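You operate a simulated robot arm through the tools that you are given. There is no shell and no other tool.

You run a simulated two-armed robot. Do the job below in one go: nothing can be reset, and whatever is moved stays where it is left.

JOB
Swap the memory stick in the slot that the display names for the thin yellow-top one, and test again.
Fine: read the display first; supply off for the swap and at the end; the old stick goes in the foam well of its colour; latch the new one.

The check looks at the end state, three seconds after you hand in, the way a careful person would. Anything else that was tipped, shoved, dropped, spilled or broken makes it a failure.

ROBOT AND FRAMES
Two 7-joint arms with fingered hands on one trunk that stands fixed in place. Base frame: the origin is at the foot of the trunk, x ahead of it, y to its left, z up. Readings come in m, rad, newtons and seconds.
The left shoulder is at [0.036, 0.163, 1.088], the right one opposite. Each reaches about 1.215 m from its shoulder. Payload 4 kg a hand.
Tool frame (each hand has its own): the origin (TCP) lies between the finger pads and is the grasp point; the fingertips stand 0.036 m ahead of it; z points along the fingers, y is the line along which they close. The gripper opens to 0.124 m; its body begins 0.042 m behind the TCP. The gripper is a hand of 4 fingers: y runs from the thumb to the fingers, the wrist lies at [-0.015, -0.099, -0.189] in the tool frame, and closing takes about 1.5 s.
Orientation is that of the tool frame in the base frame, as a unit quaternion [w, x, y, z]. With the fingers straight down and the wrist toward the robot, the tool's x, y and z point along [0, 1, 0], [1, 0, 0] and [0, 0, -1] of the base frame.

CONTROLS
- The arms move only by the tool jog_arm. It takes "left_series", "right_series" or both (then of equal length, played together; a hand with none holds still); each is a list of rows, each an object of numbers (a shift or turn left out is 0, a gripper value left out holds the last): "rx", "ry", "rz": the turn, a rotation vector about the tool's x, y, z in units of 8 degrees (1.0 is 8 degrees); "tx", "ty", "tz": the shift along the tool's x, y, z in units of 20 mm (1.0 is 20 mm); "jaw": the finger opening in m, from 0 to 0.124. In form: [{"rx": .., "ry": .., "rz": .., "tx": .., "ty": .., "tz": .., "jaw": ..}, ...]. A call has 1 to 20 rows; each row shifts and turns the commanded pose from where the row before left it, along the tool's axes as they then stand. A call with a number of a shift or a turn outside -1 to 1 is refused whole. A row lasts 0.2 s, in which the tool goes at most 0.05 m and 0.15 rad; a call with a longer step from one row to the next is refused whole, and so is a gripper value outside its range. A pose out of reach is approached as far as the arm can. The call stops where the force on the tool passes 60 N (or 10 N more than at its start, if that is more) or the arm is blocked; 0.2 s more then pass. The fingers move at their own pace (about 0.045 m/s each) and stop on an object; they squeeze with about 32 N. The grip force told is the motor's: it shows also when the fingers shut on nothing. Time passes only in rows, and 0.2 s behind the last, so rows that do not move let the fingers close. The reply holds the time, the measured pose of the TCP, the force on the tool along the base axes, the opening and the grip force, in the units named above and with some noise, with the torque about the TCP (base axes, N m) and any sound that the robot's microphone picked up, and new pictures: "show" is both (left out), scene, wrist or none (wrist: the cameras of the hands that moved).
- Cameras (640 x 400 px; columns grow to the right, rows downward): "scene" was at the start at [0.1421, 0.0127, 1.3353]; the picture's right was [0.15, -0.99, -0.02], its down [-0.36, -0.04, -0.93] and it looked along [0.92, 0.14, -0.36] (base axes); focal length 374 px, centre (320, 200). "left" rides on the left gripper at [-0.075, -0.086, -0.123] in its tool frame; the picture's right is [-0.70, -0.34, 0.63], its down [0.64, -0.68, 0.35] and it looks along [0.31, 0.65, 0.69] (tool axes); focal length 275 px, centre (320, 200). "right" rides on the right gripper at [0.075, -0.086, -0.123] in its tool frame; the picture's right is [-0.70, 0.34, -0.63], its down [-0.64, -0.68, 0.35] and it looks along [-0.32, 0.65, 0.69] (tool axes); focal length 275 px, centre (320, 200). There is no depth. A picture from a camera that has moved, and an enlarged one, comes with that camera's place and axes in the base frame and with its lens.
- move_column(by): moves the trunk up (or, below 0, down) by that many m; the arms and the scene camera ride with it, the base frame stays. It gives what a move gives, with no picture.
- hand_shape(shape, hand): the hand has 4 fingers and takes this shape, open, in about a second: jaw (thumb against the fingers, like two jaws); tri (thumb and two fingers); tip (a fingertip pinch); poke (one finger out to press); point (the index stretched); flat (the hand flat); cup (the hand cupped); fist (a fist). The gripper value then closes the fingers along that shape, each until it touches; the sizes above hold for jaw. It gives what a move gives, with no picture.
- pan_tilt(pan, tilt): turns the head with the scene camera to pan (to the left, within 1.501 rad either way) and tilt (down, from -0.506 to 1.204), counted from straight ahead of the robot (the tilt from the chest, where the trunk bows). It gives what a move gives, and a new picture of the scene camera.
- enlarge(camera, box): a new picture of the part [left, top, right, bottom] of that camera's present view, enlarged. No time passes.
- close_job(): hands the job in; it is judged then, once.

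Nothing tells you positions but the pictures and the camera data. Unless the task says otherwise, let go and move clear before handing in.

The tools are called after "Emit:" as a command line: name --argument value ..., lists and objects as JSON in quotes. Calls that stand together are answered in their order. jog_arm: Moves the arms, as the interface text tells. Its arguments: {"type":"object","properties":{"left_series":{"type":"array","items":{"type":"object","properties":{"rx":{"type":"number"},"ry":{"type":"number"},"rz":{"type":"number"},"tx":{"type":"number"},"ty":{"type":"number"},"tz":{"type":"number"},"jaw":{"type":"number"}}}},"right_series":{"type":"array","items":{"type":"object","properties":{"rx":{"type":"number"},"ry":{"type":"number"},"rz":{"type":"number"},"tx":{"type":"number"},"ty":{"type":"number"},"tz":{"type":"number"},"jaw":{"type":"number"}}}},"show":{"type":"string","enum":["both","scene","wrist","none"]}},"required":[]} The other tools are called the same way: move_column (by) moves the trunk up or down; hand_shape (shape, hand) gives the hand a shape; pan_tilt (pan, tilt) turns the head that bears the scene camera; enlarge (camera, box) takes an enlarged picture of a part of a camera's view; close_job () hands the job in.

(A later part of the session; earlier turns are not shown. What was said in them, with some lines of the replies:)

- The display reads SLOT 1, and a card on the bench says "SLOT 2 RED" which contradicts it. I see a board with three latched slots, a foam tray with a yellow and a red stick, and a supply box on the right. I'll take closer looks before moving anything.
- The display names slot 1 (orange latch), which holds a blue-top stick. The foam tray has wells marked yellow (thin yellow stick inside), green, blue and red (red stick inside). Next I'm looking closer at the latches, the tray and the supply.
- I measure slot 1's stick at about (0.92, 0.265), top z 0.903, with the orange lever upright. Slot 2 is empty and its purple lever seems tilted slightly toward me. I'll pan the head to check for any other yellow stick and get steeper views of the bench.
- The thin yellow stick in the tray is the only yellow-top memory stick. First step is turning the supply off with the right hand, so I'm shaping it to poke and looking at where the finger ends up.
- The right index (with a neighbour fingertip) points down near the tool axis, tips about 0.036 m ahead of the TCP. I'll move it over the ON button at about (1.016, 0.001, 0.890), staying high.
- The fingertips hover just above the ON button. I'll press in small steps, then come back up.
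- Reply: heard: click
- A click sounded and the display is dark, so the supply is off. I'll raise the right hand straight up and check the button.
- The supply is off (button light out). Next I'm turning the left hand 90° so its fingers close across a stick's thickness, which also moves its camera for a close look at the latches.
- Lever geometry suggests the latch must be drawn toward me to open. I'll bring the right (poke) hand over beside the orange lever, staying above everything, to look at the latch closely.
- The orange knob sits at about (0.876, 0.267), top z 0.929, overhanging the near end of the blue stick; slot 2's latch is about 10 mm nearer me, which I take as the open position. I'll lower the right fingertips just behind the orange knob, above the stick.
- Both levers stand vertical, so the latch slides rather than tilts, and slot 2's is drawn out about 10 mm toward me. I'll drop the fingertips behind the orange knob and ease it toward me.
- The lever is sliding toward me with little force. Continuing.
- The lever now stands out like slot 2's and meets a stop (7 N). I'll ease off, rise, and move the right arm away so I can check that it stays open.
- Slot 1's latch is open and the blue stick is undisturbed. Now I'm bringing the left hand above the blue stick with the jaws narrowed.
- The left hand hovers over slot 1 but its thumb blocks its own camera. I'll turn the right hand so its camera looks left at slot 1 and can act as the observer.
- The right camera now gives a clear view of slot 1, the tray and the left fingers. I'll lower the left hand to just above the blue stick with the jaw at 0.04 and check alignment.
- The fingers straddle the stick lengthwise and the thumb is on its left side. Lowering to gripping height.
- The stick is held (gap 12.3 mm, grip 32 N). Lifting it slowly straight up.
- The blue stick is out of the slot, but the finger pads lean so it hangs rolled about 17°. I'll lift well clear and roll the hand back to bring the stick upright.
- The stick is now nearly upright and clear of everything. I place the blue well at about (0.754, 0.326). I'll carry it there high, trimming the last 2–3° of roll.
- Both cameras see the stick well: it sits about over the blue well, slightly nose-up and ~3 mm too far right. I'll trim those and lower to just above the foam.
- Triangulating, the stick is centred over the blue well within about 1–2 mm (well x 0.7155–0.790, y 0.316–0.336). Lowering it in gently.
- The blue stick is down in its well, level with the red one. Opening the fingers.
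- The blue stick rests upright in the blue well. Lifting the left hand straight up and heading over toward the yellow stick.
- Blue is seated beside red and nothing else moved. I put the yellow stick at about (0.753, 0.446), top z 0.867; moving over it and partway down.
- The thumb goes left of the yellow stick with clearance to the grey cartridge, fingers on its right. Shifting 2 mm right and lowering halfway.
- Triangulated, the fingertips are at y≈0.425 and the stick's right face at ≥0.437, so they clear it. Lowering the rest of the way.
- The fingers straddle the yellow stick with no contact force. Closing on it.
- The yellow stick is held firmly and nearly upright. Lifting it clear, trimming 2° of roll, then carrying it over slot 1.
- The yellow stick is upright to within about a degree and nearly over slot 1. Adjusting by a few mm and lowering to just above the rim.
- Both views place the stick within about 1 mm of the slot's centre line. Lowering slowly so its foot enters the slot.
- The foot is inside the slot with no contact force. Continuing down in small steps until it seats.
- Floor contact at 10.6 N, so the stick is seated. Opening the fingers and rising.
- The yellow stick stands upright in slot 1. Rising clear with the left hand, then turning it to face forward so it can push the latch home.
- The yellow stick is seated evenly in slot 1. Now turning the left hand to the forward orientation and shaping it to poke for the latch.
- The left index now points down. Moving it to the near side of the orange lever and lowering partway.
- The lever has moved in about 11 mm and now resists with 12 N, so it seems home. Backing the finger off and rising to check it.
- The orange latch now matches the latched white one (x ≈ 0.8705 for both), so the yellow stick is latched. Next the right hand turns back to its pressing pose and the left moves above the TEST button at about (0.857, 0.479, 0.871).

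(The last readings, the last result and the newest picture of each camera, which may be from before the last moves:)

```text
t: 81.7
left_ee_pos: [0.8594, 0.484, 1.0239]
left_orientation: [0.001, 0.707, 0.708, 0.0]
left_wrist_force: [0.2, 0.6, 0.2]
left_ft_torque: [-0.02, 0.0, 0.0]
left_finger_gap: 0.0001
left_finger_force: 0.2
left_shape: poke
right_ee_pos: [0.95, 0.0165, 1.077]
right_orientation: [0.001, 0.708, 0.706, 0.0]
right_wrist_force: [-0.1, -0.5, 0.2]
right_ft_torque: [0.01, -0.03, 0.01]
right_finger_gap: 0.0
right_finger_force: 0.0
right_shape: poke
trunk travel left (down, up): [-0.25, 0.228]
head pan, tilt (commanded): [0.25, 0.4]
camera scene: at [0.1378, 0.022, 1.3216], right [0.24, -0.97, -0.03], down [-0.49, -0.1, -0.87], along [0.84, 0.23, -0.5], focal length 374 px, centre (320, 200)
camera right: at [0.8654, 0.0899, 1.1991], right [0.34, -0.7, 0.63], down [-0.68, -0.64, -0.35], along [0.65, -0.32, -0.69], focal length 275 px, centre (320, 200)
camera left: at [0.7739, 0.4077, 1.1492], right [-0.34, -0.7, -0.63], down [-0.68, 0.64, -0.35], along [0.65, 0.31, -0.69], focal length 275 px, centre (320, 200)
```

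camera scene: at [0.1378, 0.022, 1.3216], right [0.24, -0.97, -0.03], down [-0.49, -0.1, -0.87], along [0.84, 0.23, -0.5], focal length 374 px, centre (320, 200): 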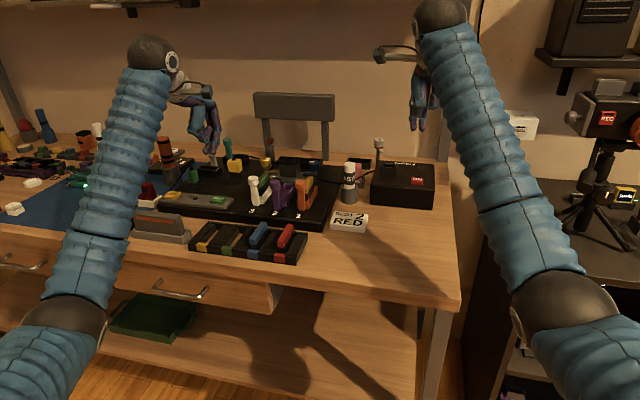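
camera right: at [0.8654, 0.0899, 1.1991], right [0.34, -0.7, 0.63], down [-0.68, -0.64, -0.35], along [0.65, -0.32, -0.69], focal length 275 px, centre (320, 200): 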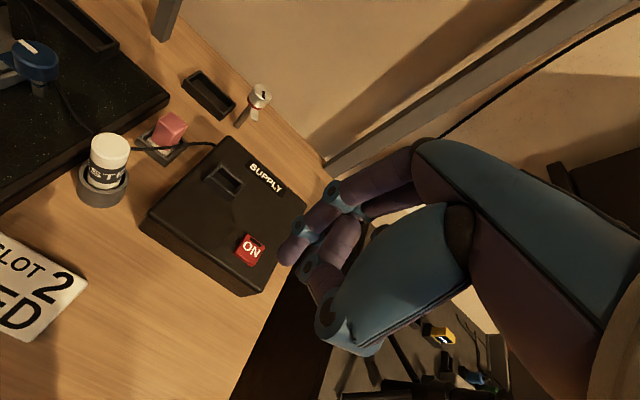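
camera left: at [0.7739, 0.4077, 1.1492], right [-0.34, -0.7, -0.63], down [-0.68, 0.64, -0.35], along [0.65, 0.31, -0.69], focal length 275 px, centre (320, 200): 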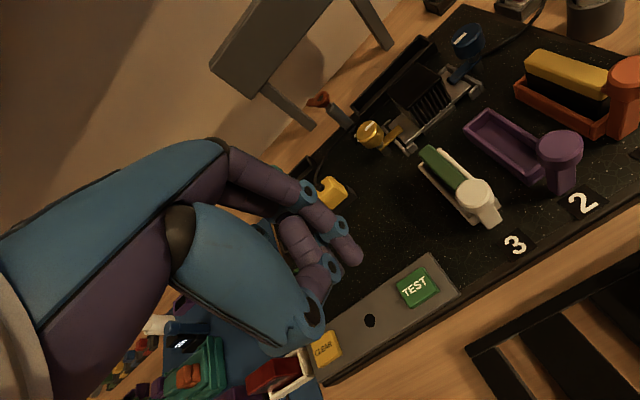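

Emit:
jog_arm --right_series '[{"ty": 0.78, "tx": -0.137}, {"ty": 0.78, "tx": -0.137}, {"ty": 0.78, "tx": -0.137}, {"ty": 0.78, "tx": -0.137}, {"tz": 0.94}, {"tz": 0.94}, {"tz": 0.94}, {"tz": 0.94}, {"tz": 0.94}, {"tz": 0.94}, {"tz": 0.94}, {}]' --left_series '[{"tz": 0.5, "ty": 0.1}, {"tz": 0.5}, {"tz": 0.5}, {"tz": 0.5}, {"tz": 0.5}, {"tz": 0.5}, {"tz": 0.5}, {"tz": 0.4}, {}, {}, {}, {}]' --show "both"

Emit:
enlarge --camera "scene" --box '[140, 140, 280, 240]'

Emit:
enlarge --camera "left" --box '[280, 180, 440, 340]'

```text
t: 84.3
left_ee_pos: [0.8632, 0.4845, 0.9458]
left_orientation: [-0.001, 0.707, 0.707, 0.001]
left_wrist_force: [0.2, 0.3, -0.3]
left_ft_torque: [-0.01, 0.0, -0.03]
left_finger_gap: 0.0002
left_finger_force: 0.1
left_shape: poke
right_ee_pos: [1.0148, 0.0074, 0.9445]
right_orientation: [0.0, 0.708, 0.707, -0.001]
right_wrist_force: [-0.1, -0.2, -0.2]
right_ft_torque: [-0.03, -0.02, 0.01]
right_finger_gap: 0.0002
right_finger_force: 0.0
right_shape: poke
trunk travel left (down, up): [-0.25, 0.228]
head pan, tilt (commanded): [0.25, 0.4]
camera scene: at [0.1376, 0.0219, 1.3217], right [0.24, -0.97, -0.03], down [-0.49, -0.1, -0.87], along [0.84, 0.23, -0.5], focal length 374 px, centre (320, 200)
camera right: at [0.9295, 0.0803, 1.0673], right [0.34, -0.7, 0.63], down [-0.68, -0.64, -0.35], along [0.65, -0.32, -0.69], focal length 275 px, centre (320, 200)
camera left: at [0.7779, 0.4087, 1.0705], right [-0.34, -0.7, -0.63], down [-0.68, 0.64, -0.35], along [0.65, 0.31, -0.69], focal length 275 px, centre (320, 200)
```

scene: 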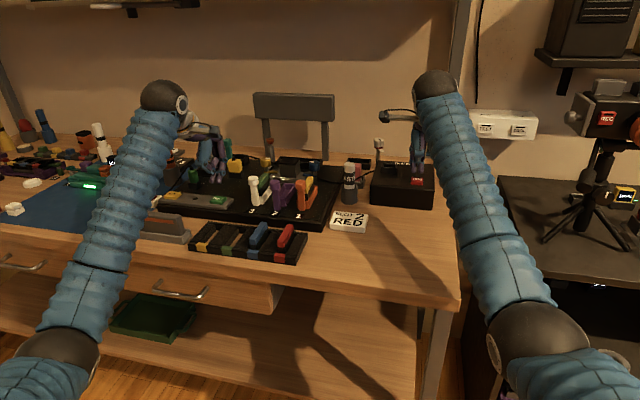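
right: 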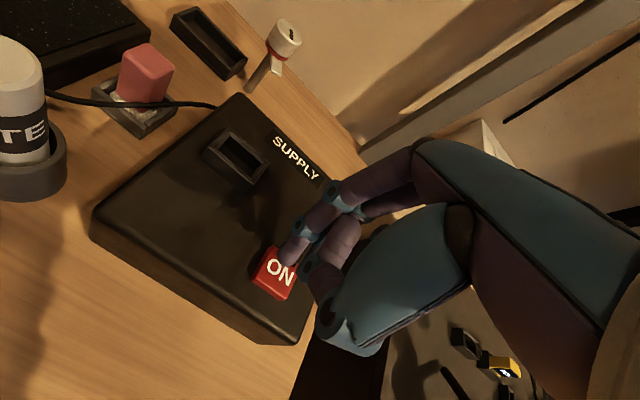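
left: 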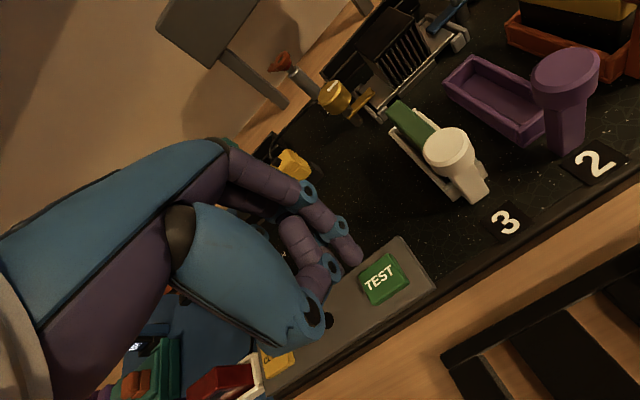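

```text
4.00 times, centred on (210, 190) of scene
camera zoom: at [0.1376, 0.0219, 1.3217], right [0.24, -0.97, -0.03], down [-0.49, -0.1, -0.87], along [0.84, 0.23, -0.5], focal length 1494 px, centre (760, 240)
```

zoom: 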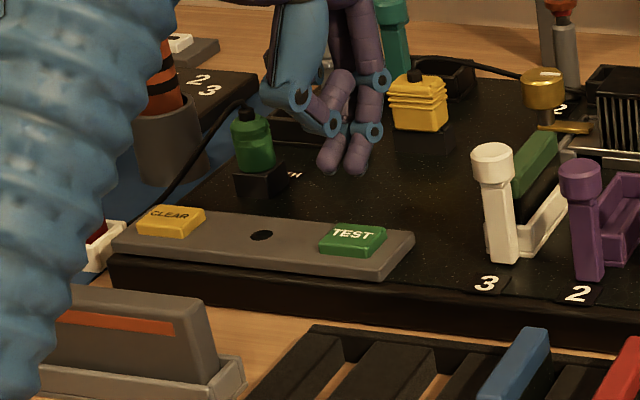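

```text
2.50 times, centred on (360, 260) of left
camera zoom: at [0.7779, 0.4087, 1.0705], right [-0.34, -0.7, -0.63], down [-0.68, 0.64, -0.35], along [0.65, 0.31, -0.69], focal length 688 px, centre (220, 50)
```

zoom: 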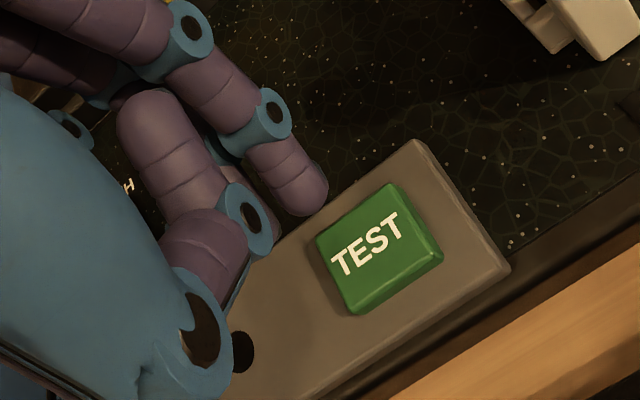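

The right fingertips are over the supply button again. Pressing to switch the supply on.

Emit:
jog_arm --right_series '[{"tz": 0.3}, {"tz": 0.3}, {"tz": 0.2}, {"tz": 0.1}]' --show "scene"

```text
t: 85.3
left_ee_pos: [0.8636, 0.485, 0.946]
left_orientation: [0.0, 0.707, 0.707, 0.0]
left_wrist_force: [0.4, 0.4, -0.3]
left_ft_torque: [0.01, 0.03, 0.02]
left_finger_gap: 0.0001
left_finger_force: 0.1
left_shape: poke
right_ee_pos: [1.0138, 0.0063, 0.926]
right_orientation: [0.0, 0.708, 0.707, 0.0]
right_wrist_force: [-0.1, 0.1, 0.4]
right_ft_torque: [0.0, 0.0, 0.02]
right_finger_gap: 0.0003
right_finger_force: 0.0
right_shape: poke
trunk travel left (down, up): [-0.25, 0.228]
head pan, tilt (commanded): [0.25, 0.4]
camera scene: at [0.1378, 0.0219, 1.3217], right [0.24, -0.97, -0.03], down [-0.49, -0.1, -0.87], along [0.84, 0.23, -0.5], focal length 374 px, centre (320, 200)
```

scene: 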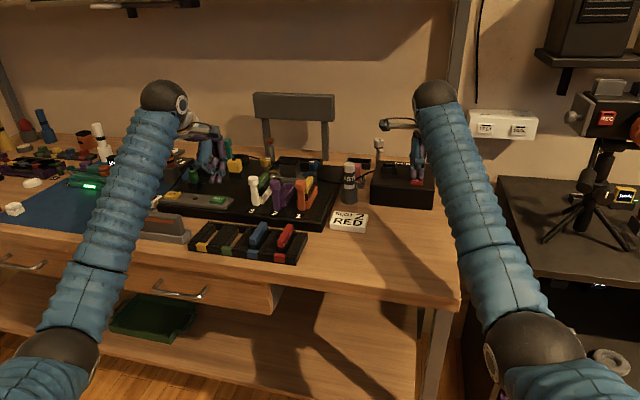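

Emit:
jog_arm --right_series '[{"tz": 0.06}, {"tz": 0.05}]' --show "scene"

```text
t: 85.9
left_ee_pos: [0.864, 0.4843, 0.9469]
left_orientation: [0.0, 0.707, 0.707, 0.0]
left_wrist_force: [0.8, -0.1, -0.6]
left_ft_torque: [0.02, 0.01, -0.01]
left_finger_gap: 0.0
left_finger_force: 0.0
left_shape: poke
right_ee_pos: [1.013, 0.0037, 0.9244]
right_orientation: [0.0, 0.707, 0.707, 0.0]
right_wrist_force: [0.3, 1.2, 1.5]
right_ft_torque: [0.03, -0.01, 0.03]
right_finger_gap: 0.0001
right_finger_force: 0.0
right_shape: poke
trunk travel left (down, up): [-0.25, 0.228]
head pan, tilt (commanded): [0.25, 0.4]
heard: click
camera scene: at [0.1377, 0.0219, 1.3217], right [0.24, -0.97, -0.03], down [-0.49, -0.1, -0.87], along [0.84, 0.23, -0.5], focal length 374 px, centre (320, 200)
```

scene: 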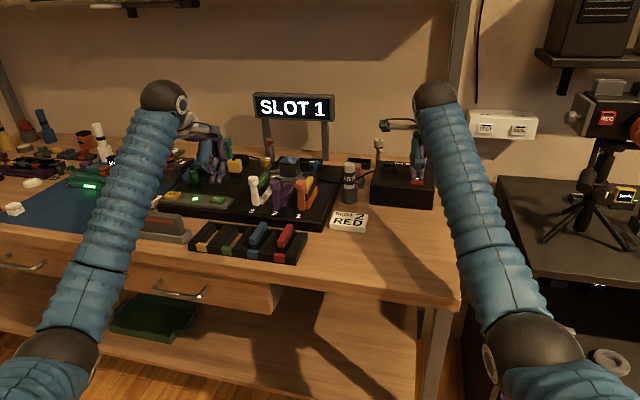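

The supply is on and the display is back. Raising the right hand a little and pressing TEST with the left.

Emit:
jog_arm --left_series '[{"ty": -0.2, "tz": 0.4}, {"tz": 0.5}, {"tz": 0.5}, {"tz": 0.3}, {}]' --right_series '[{"tz": -0.3}, {"tz": -0.5}, {"tz": -0.3}, {}, {}]' --show "wrist"

Emit:
enlarge --camera "scene" --box '[140, 140, 280, 240]'

Emit:
enlarge --camera "left" --box '[280, 180, 440, 340]'

```text
t: 87.1
left_ee_pos: [0.8582, 0.4832, 0.912]
left_orientation: [0.001, 0.707, 0.707, -0.001]
left_wrist_force: [-0.1, -0.9, 0.7]
left_ft_torque: [0.0, -0.03, 0.02]
left_finger_gap: 0.0
left_finger_force: 0.1
left_shape: poke
right_ee_pos: [1.0147, 0.0037, 0.9456]
right_orientation: [0.0, 0.708, 0.706, 0.0]
right_wrist_force: [-0.4, 0.1, -0.7]
right_ft_torque: [-0.05, -0.03, 0.01]
right_finger_gap: 0.0001
right_finger_force: 0.0
right_shape: poke
trunk travel left (down, up): [-0.25, 0.228]
head pan, tilt (commanded): [0.25, 0.4]
camera right: at [0.929, 0.078, 1.0695], right [0.34, -0.7, 0.63], down [-0.68, -0.64, -0.35], along [0.65, -0.32, -0.69], focal length 275 px, centre (320, 200)
camera left: at [0.7732, 0.4072, 1.0368], right [-0.34, -0.7, -0.63], down [-0.68, 0.64, -0.35], along [0.65, 0.31, -0.69], focal length 275 px, centre (320, 200)
```

right: 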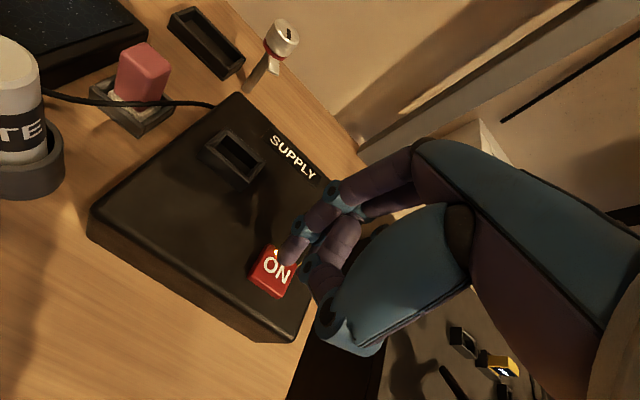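
left: 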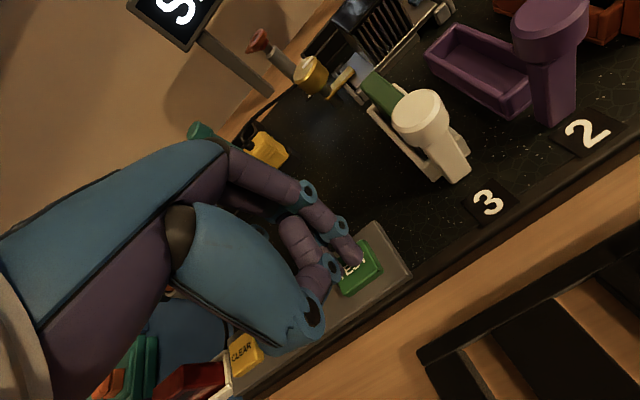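

```text
4.00 times, centred on (210, 190) of scene
camera zoom: at [0.1379, 0.0219, 1.3216], right [0.24, -0.97, -0.03], down [-0.49, -0.1, -0.87], along [0.84, 0.23, -0.5], focal length 1494 px, centre (760, 240)
```

zoom: 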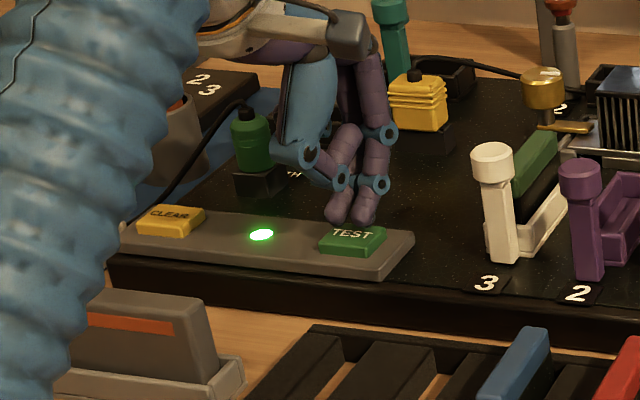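

```text
2.50 times, centred on (360, 260) of left
camera zoom: at [0.7732, 0.4072, 1.0368], right [-0.34, -0.7, -0.63], down [-0.68, 0.64, -0.35], along [0.65, 0.31, -0.69], focal length 688 px, centre (220, 50)
```

zoom: 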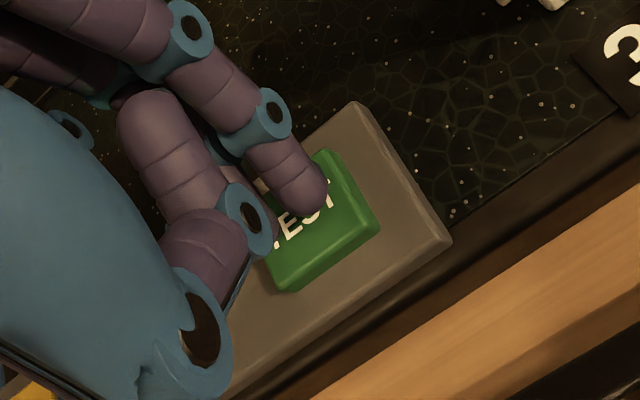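

Emit:
jog_arm --left_series '[{"tz": 0.15}, {"tz": 0.15}, {"tz": 0.1}]' --show "scene"

```text
t: 87.9
left_ee_pos: [0.8607, 0.4829, 0.9034]
left_orientation: [0.0, 0.707, 0.707, 0.0]
left_wrist_force: [-0.1, -0.2, 1.7]
left_ft_torque: [-0.04, 0.0, 0.03]
left_finger_gap: 0.0
left_finger_force: 0.0
left_shape: poke
right_ee_pos: [1.014, 0.0049, 0.9463]
right_orientation: [0.0, 0.708, 0.706, 0.001]
right_wrist_force: [-0.4, -0.5, 0.6]
right_ft_torque: [0.03, 0.02, 0.0]
right_finger_gap: 0.0
right_finger_force: 0.1
right_shape: poke
trunk travel left (down, up): [-0.25, 0.228]
head pan, tilt (commanded): [0.25, 0.4]
camera scene: at [0.1378, 0.0218, 1.3217], right [0.24, -0.97, -0.03], down [-0.49, -0.1, -0.87], along [0.84, 0.23, -0.5], focal length 374 px, centre (320, 200)
```

scene: 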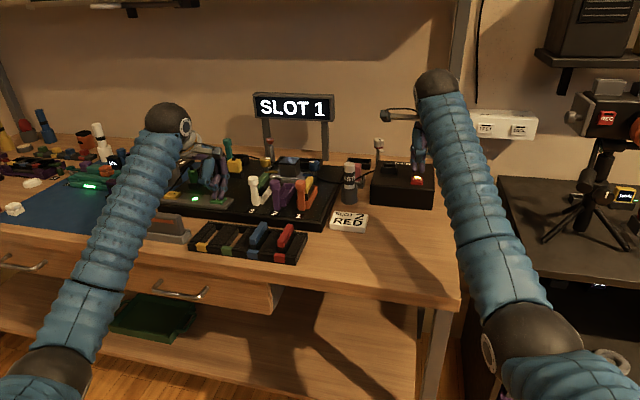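

Contact is just starting (1.7 N) with no click yet, so I'll press a little further.

Emit:
jog_arm --left_series '[{"tz": 0.08}, {"tz": 0.08}, {}]' --show "scene"

```text
t: 88.7
left_ee_pos: [0.8585, 0.4833, 0.9018]
left_orientation: [0.0, 0.707, 0.707, 0.0]
left_wrist_force: [0.3, 0.7, 3.3]
left_ft_torque: [0.04, -0.04, 0.02]
left_finger_gap: 0.0
left_finger_force: 0.1
left_shape: poke
right_ee_pos: [1.0152, 0.0047, 0.9465]
right_orientation: [-0.001, 0.708, 0.706, 0.001]
right_wrist_force: [0.3, -0.3, -0.2]
right_ft_torque: [0.01, 0.01, -0.02]
right_finger_gap: 0.0
right_finger_force: 0.1
right_shape: poke
trunk travel left (down, up): [-0.25, 0.228]
head pan, tilt (commanded): [0.25, 0.4]
heard: click
camera scene: at [0.1377, 0.0218, 1.3217], right [0.24, -0.97, -0.03], down [-0.49, -0.1, -0.87], along [0.84, 0.23, -0.5], focal length 374 px, centre (320, 200)
```

scene: 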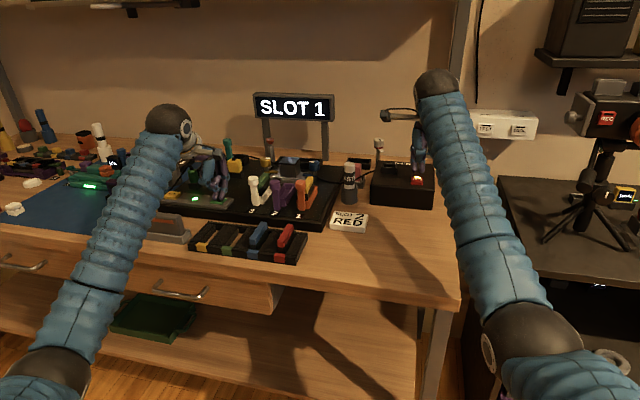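

TEST clicked. Lifting the finger and watching the display for the new result.

Emit:
jog_arm --left_series '[{"tz": -0.3}, {"tz": -0.6}, {"tz": -0.6}, {}, {}, {}]' --show "scene"

Emit:
enlarge --camera "scene" --box '[230, 80, 350, 220]'

```text
t: 90.1
left_ee_pos: [0.8592, 0.4836, 0.9314]
left_orientation: [0.0, 0.707, 0.707, -0.001]
left_wrist_force: [0.4, 0.4, -0.3]
left_ft_torque: [0.02, -0.01, 0.04]
left_finger_gap: 0.0
left_finger_force: 0.0
left_shape: poke
right_ee_pos: [1.0132, 0.0038, 0.9465]
right_orientation: [0.0, 0.708, 0.707, 0.0]
right_wrist_force: [-0.7, 0.0, 0.1]
right_ft_torque: [0.0, -0.02, 0.01]
right_finger_gap: 0.0
right_finger_force: 0.1
right_shape: poke
trunk travel left (down, up): [-0.25, 0.228]
head pan, tilt (commanded): [0.25, 0.4]
camera scene: at [0.1379, 0.0219, 1.3216], right [0.24, -0.97, -0.03], down [-0.49, -0.1, -0.87], along [0.84, 0.23, -0.5], focal length 374 px, centre (320, 200)
```

scene: 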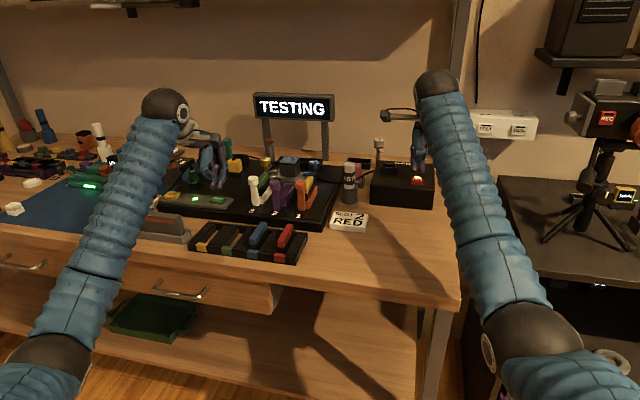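

```text
2.86 times, centred on (290, 150) of scene
camera zoom: at [0.1379, 0.0219, 1.3216], right [0.24, -0.97, -0.03], down [-0.49, -0.1, -0.87], along [0.84, 0.23, -0.5], focal length 1068 px, centre (406, 343)
```

zoom: 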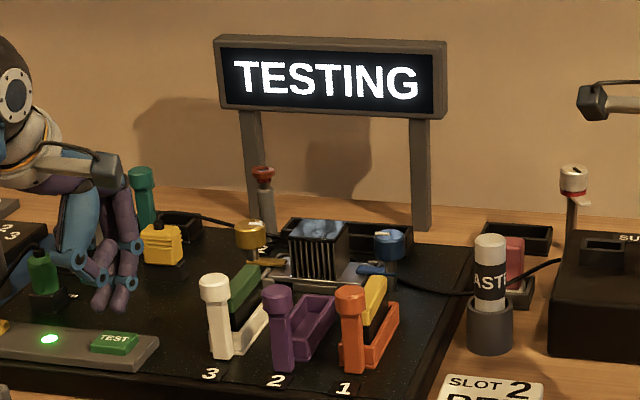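

The display shows TESTING. I'll wait and raise the left hand clear meanwhile.

Emit:
jog_arm --left_series '[{"tz": -0.8}, {"tz": -0.8}, {"tz": -0.8}, {"tz": -0.8}, {"tz": -0.8}, {}, {}, {}, {}, {}]' --show "scene"

```text
t: 92.3
left_ee_pos: [0.8591, 0.4824, 1.0105]
left_orientation: [0.0, 0.707, 0.707, 0.0]
left_wrist_force: [0.4, -0.3, 0.1]
left_ft_torque: [-0.01, 0.0, -0.01]
left_finger_gap: 0.0001
left_finger_force: 0.0
left_shape: poke
right_ee_pos: [1.0144, 0.0054, 0.945]
right_orientation: [-0.001, 0.708, 0.707, 0.0]
right_wrist_force: [0.0, -0.1, -0.2]
right_ft_torque: [-0.01, -0.02, 0.02]
right_finger_gap: 0.0
right_finger_force: 0.0
right_shape: poke
trunk travel left (down, up): [-0.25, 0.228]
head pan, tilt (commanded): [0.25, 0.4]
camera scene: at [0.1379, 0.0219, 1.3216], right [0.24, -0.97, -0.03], down [-0.49, -0.1, -0.87], along [0.84, 0.23, -0.5], focal length 374 px, centre (320, 200)
```

scene: 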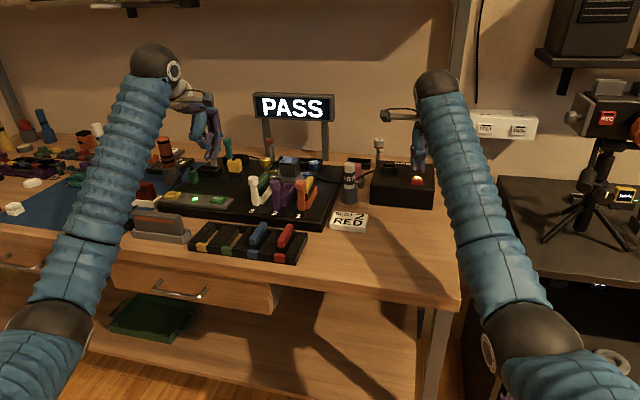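

The display says PASS. Now switching the supply off with the right hand.

Emit:
jog_arm --right_series '[{"tz": 0.3}, {"tz": 0.3}, {"tz": 0.2}, {"tz": 0.14}, {"tz": 0.06}]' --show "scene"

```text
t: 93.5
left_ee_pos: [0.8583, 0.4814, 1.01]
left_orientation: [0.0, 0.708, 0.707, 0.0]
left_wrist_force: [0.2, -0.2, 0.3]
left_ft_torque: [0.0, 0.01, 0.04]
left_finger_gap: 0.0
left_finger_force: 0.0
left_shape: poke
right_ee_pos: [1.0131, 0.0047, 0.9267]
right_orientation: [0.0, 0.708, 0.706, 0.0]
right_wrist_force: [0.1, 0.2, 0.8]
right_ft_torque: [0.0, 0.01, -0.02]
right_finger_gap: 0.0
right_finger_force: 0.0
right_shape: poke
trunk travel left (down, up): [-0.25, 0.228]
head pan, tilt (commanded): [0.25, 0.4]
camera scene: at [0.1378, 0.0219, 1.3217], right [0.24, -0.97, -0.03], down [-0.49, -0.1, -0.87], along [0.84, 0.23, -0.5], focal length 374 px, centre (320, 200)
```

scene: 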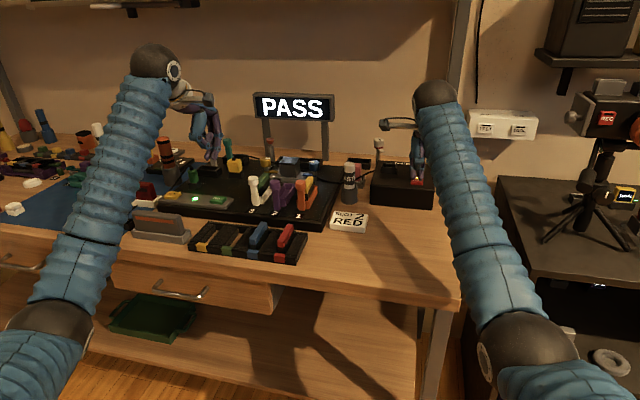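

Emit:
jog_arm --right_series '[{"tz": 0.07}, {"tz": 0.06}]' --show "scene"

```text
t: 94.1
left_ee_pos: [0.8573, 0.4825, 1.0109]
left_orientation: [0.0, 0.707, 0.708, 0.0]
left_wrist_force: [-0.2, -0.2, -0.7]
left_ft_torque: [0.0, 0.03, -0.01]
left_finger_gap: 0.0
left_finger_force: 0.1
left_shape: poke
right_ee_pos: [1.0129, 0.0054, 0.9241]
right_orientation: [0.001, 0.708, 0.707, 0.0]
right_wrist_force: [0.7, -0.2, 2.0]
right_ft_torque: [0.03, 0.0, 0.0]
right_finger_gap: 0.0003
right_finger_force: 0.1
right_shape: poke
trunk travel left (down, up): [-0.25, 0.228]
head pan, tilt (commanded): [0.25, 0.4]
heard: click
camera scene: at [0.1376, 0.0219, 1.3217], right [0.24, -0.97, -0.03], down [-0.49, -0.1, -0.87], along [0.84, 0.23, -0.5], focal length 374 px, centre (320, 200)
```

scene: 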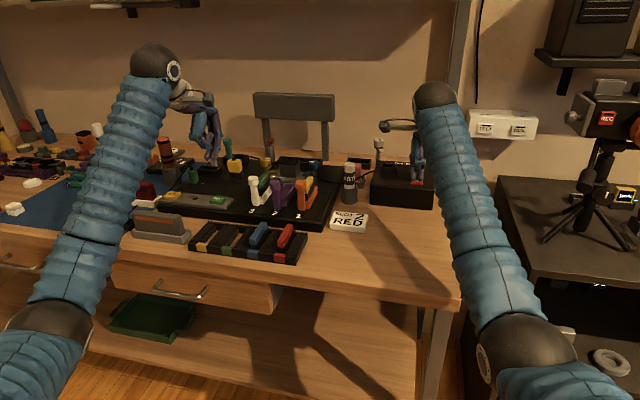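

The supply clicked off and the display is dark. Raising the right hand straight up, then backing both arms away for a last look.

Emit:
jog_arm --right_series '[{"tz": -0.3}, {"tz": -0.6}, {"tz": -1}, {"tz": -1}, {"tz": -1}, {"tz": -1}, {"tz": -1}, {"ty": -1}, {"ty": -1}, {"ty": -1}, {"ty": -1}, {"ty": -1}, {"ty": -1, "tz": -0.5}, {"ty": -1, "tz": -0.5}, {"ty": -1, "tz": -0.5}, {}]' --left_series '[{"tz": -0.5}, {"tz": -0.5}, {"tz": -0.5}, {"tz": -0.5}, {"ty": -1}, {"ty": -1}, {"ty": -1}, {"ty": -1}, {"ty": -1}, {"ty": -1}, {"ty": -1}, {"ty": -1, "tz": -0.5}, {"ty": -1, "tz": -0.5}, {"tz": -0.5}, {"tz": -0.5}, {}]' --show "both"

Emit:
enlarge --camera "scene" --box '[180, 150, 340, 270]'

Emit:
enlarge --camera "scene" --box '[320, 130, 460, 240]'

Emit:
enlarge --camera "scene" --box '[245, 165, 325, 215]'

```text
t: 97.5
left_ee_pos: [0.679, 0.4844, 1.0932]
left_orientation: [-0.001, 0.707, 0.708, 0.0]
left_wrist_force: [-0.1, -0.5, 0.7]
left_ft_torque: [0.0, -0.02, -0.03]
left_finger_gap: 0.0
left_finger_force: 0.1
left_shape: poke
right_ee_pos: [0.8533, 0.0054, 1.0728]
right_orientation: [-0.001, 0.707, 0.707, 0.0]
right_wrist_force: [-0.7, 0.1, 0.1]
right_ft_torque: [0.01, -0.02, -0.01]
right_finger_gap: 0.0
right_finger_force: 0.1
right_shape: poke
trunk travel left (down, up): [-0.25, 0.228]
head pan, tilt (commanded): [0.25, 0.4]
camera scene: at [0.1383, 0.022, 1.3215], right [0.24, -0.97, -0.03], down [-0.49, -0.1, -0.87], along [0.84, 0.23, -0.5], focal length 374 px, centre (320, 200)
camera right: at [0.769, 0.0783, 1.1952], right [0.34, -0.7, 0.63], down [-0.68, -0.64, -0.35], along [0.65, -0.32, -0.69], focal length 275 px, centre (320, 200)
camera left: at [0.5941, 0.41, 1.2163], right [-0.34, -0.7, -0.63], down [-0.68, 0.64, -0.35], along [0.65, 0.32, -0.69], focal length 275 px, centre (320, 200)
```

scene: 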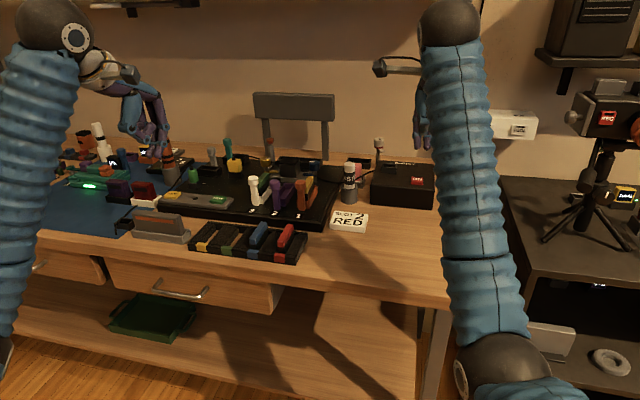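
right: 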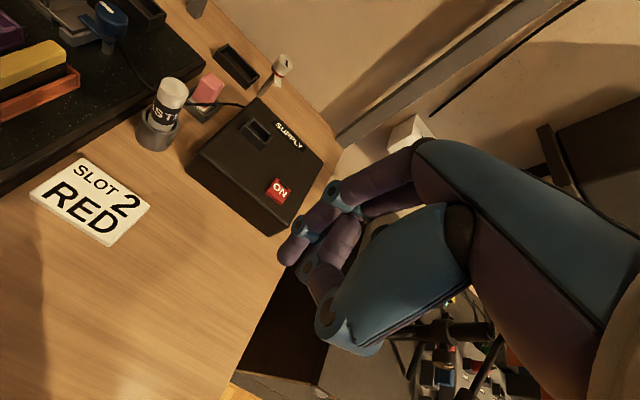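
left: 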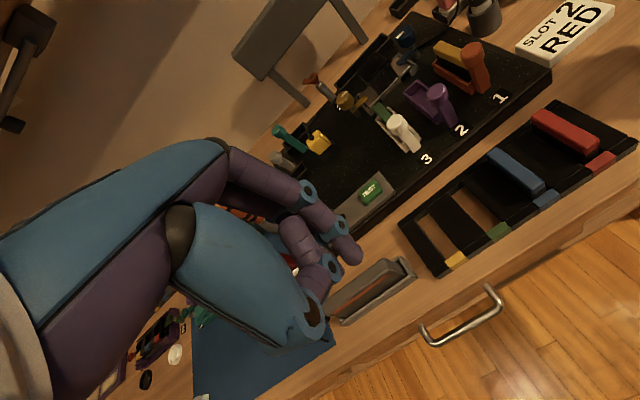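

```text
3.33 times, centred on (260, 210) of scene
camera zoom: at [0.1383, 0.022, 1.3215], right [0.24, -0.97, -0.03], down [-0.49, -0.1, -0.87], along [0.84, 0.23, -0.5], focal length 1245 px, centre (520, 167)
```

zoom: 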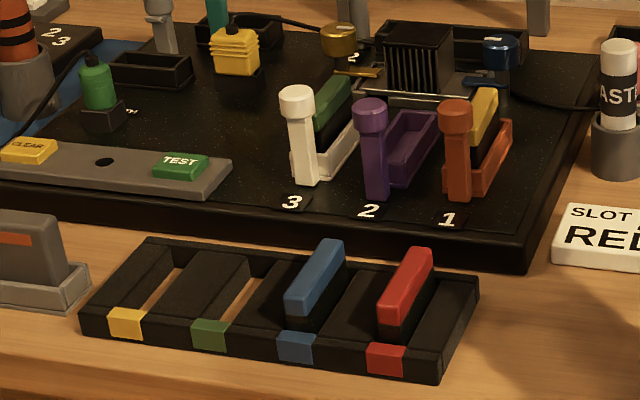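

```text
3.64 times, centred on (390, 185) of scene
camera zoom: at [0.1383, 0.022, 1.3215], right [0.24, -0.97, -0.03], down [-0.49, -0.1, -0.87], along [0.84, 0.23, -0.5], focal length 1359 px, centre (66, 254)
```

zoom: 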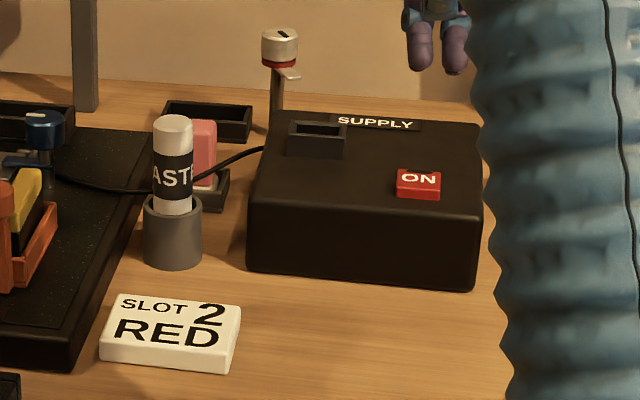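

```text
8.00 times, centred on (285, 190) of scene
camera zoom: at [0.1383, 0.022, 1.3215], right [0.24, -0.97, -0.03], down [-0.49, -0.1, -0.87], along [0.84, 0.23, -0.5], focal length 2989 px, centre (600, 280)
```

zoom: 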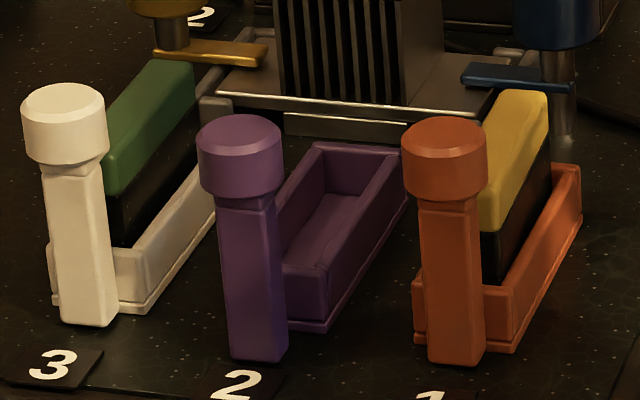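

Emit:
enlarge --camera "left" --box '[360, 30, 520, 160]'

Emit:
enlarge --camera "left" --box '[390, 90, 640, 290]'

```text
3.08 times, centred on (440, 95) of left
camera zoom: at [0.5941, 0.41, 1.2163], right [-0.34, -0.7, -0.63], down [-0.68, 0.64, -0.35], along [0.65, 0.32, -0.69], focal length 847 px, centre (-49, 523)
```

zoom: 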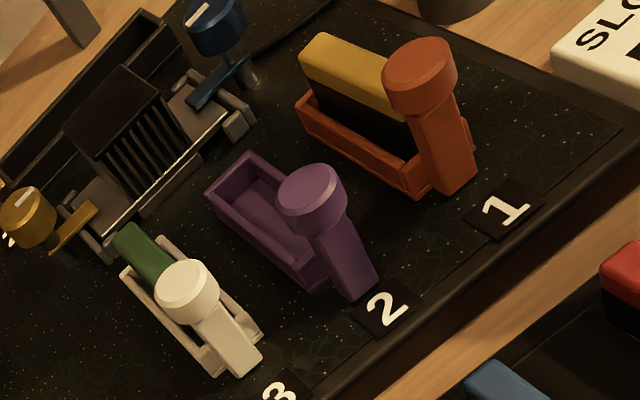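

```text
2.00 times, centred on (515, 190) of left
camera zoom: at [0.5941, 0.41, 1.2163], right [-0.34, -0.7, -0.63], down [-0.68, 0.64, -0.35], along [0.65, 0.32, -0.69], focal length 551 px, centre (-70, 220)
```

zoom: 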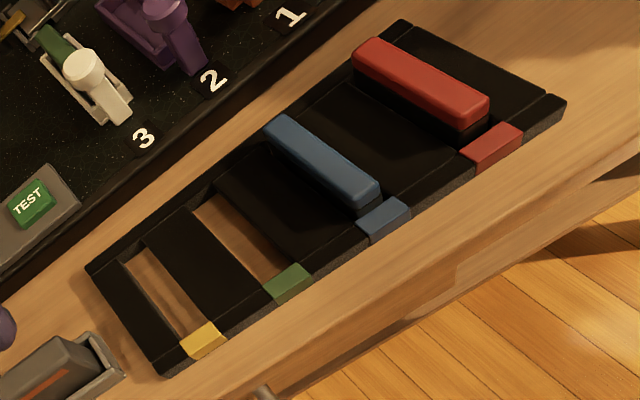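

Everything checks out:
- The yellow stick is latched in slot 1.
- The blue stick is in the blue well.
- The red and green sticks are untouched.
- The test passed and the supply is off.
- Both hands are clear.

Handing in.

Emit:
close_job

```text
The job is handed in.
```

The thin yellow-top stick is now latched in slot 1, the slot the display named, and the repeat test came up PASS. The job is handed in; no verdict has come back yet.

- **Which slot:** a card on the bench said "SLOT 2 RED", but I followed the display, as you asked.
- **Supply:** it was off for the swap, on only for the test, and is off again now; the button light and display are both dark.
- **Old stick:** the blue-top stick from slot 1 is upright in the blue foam well.
- **Latch:** the orange lever of slot 1 sits in line with the closed white lever of slot 3.
- **Everything else:** in the last pictures nothing else had moved, and both hands are empty and clear of the bench items.
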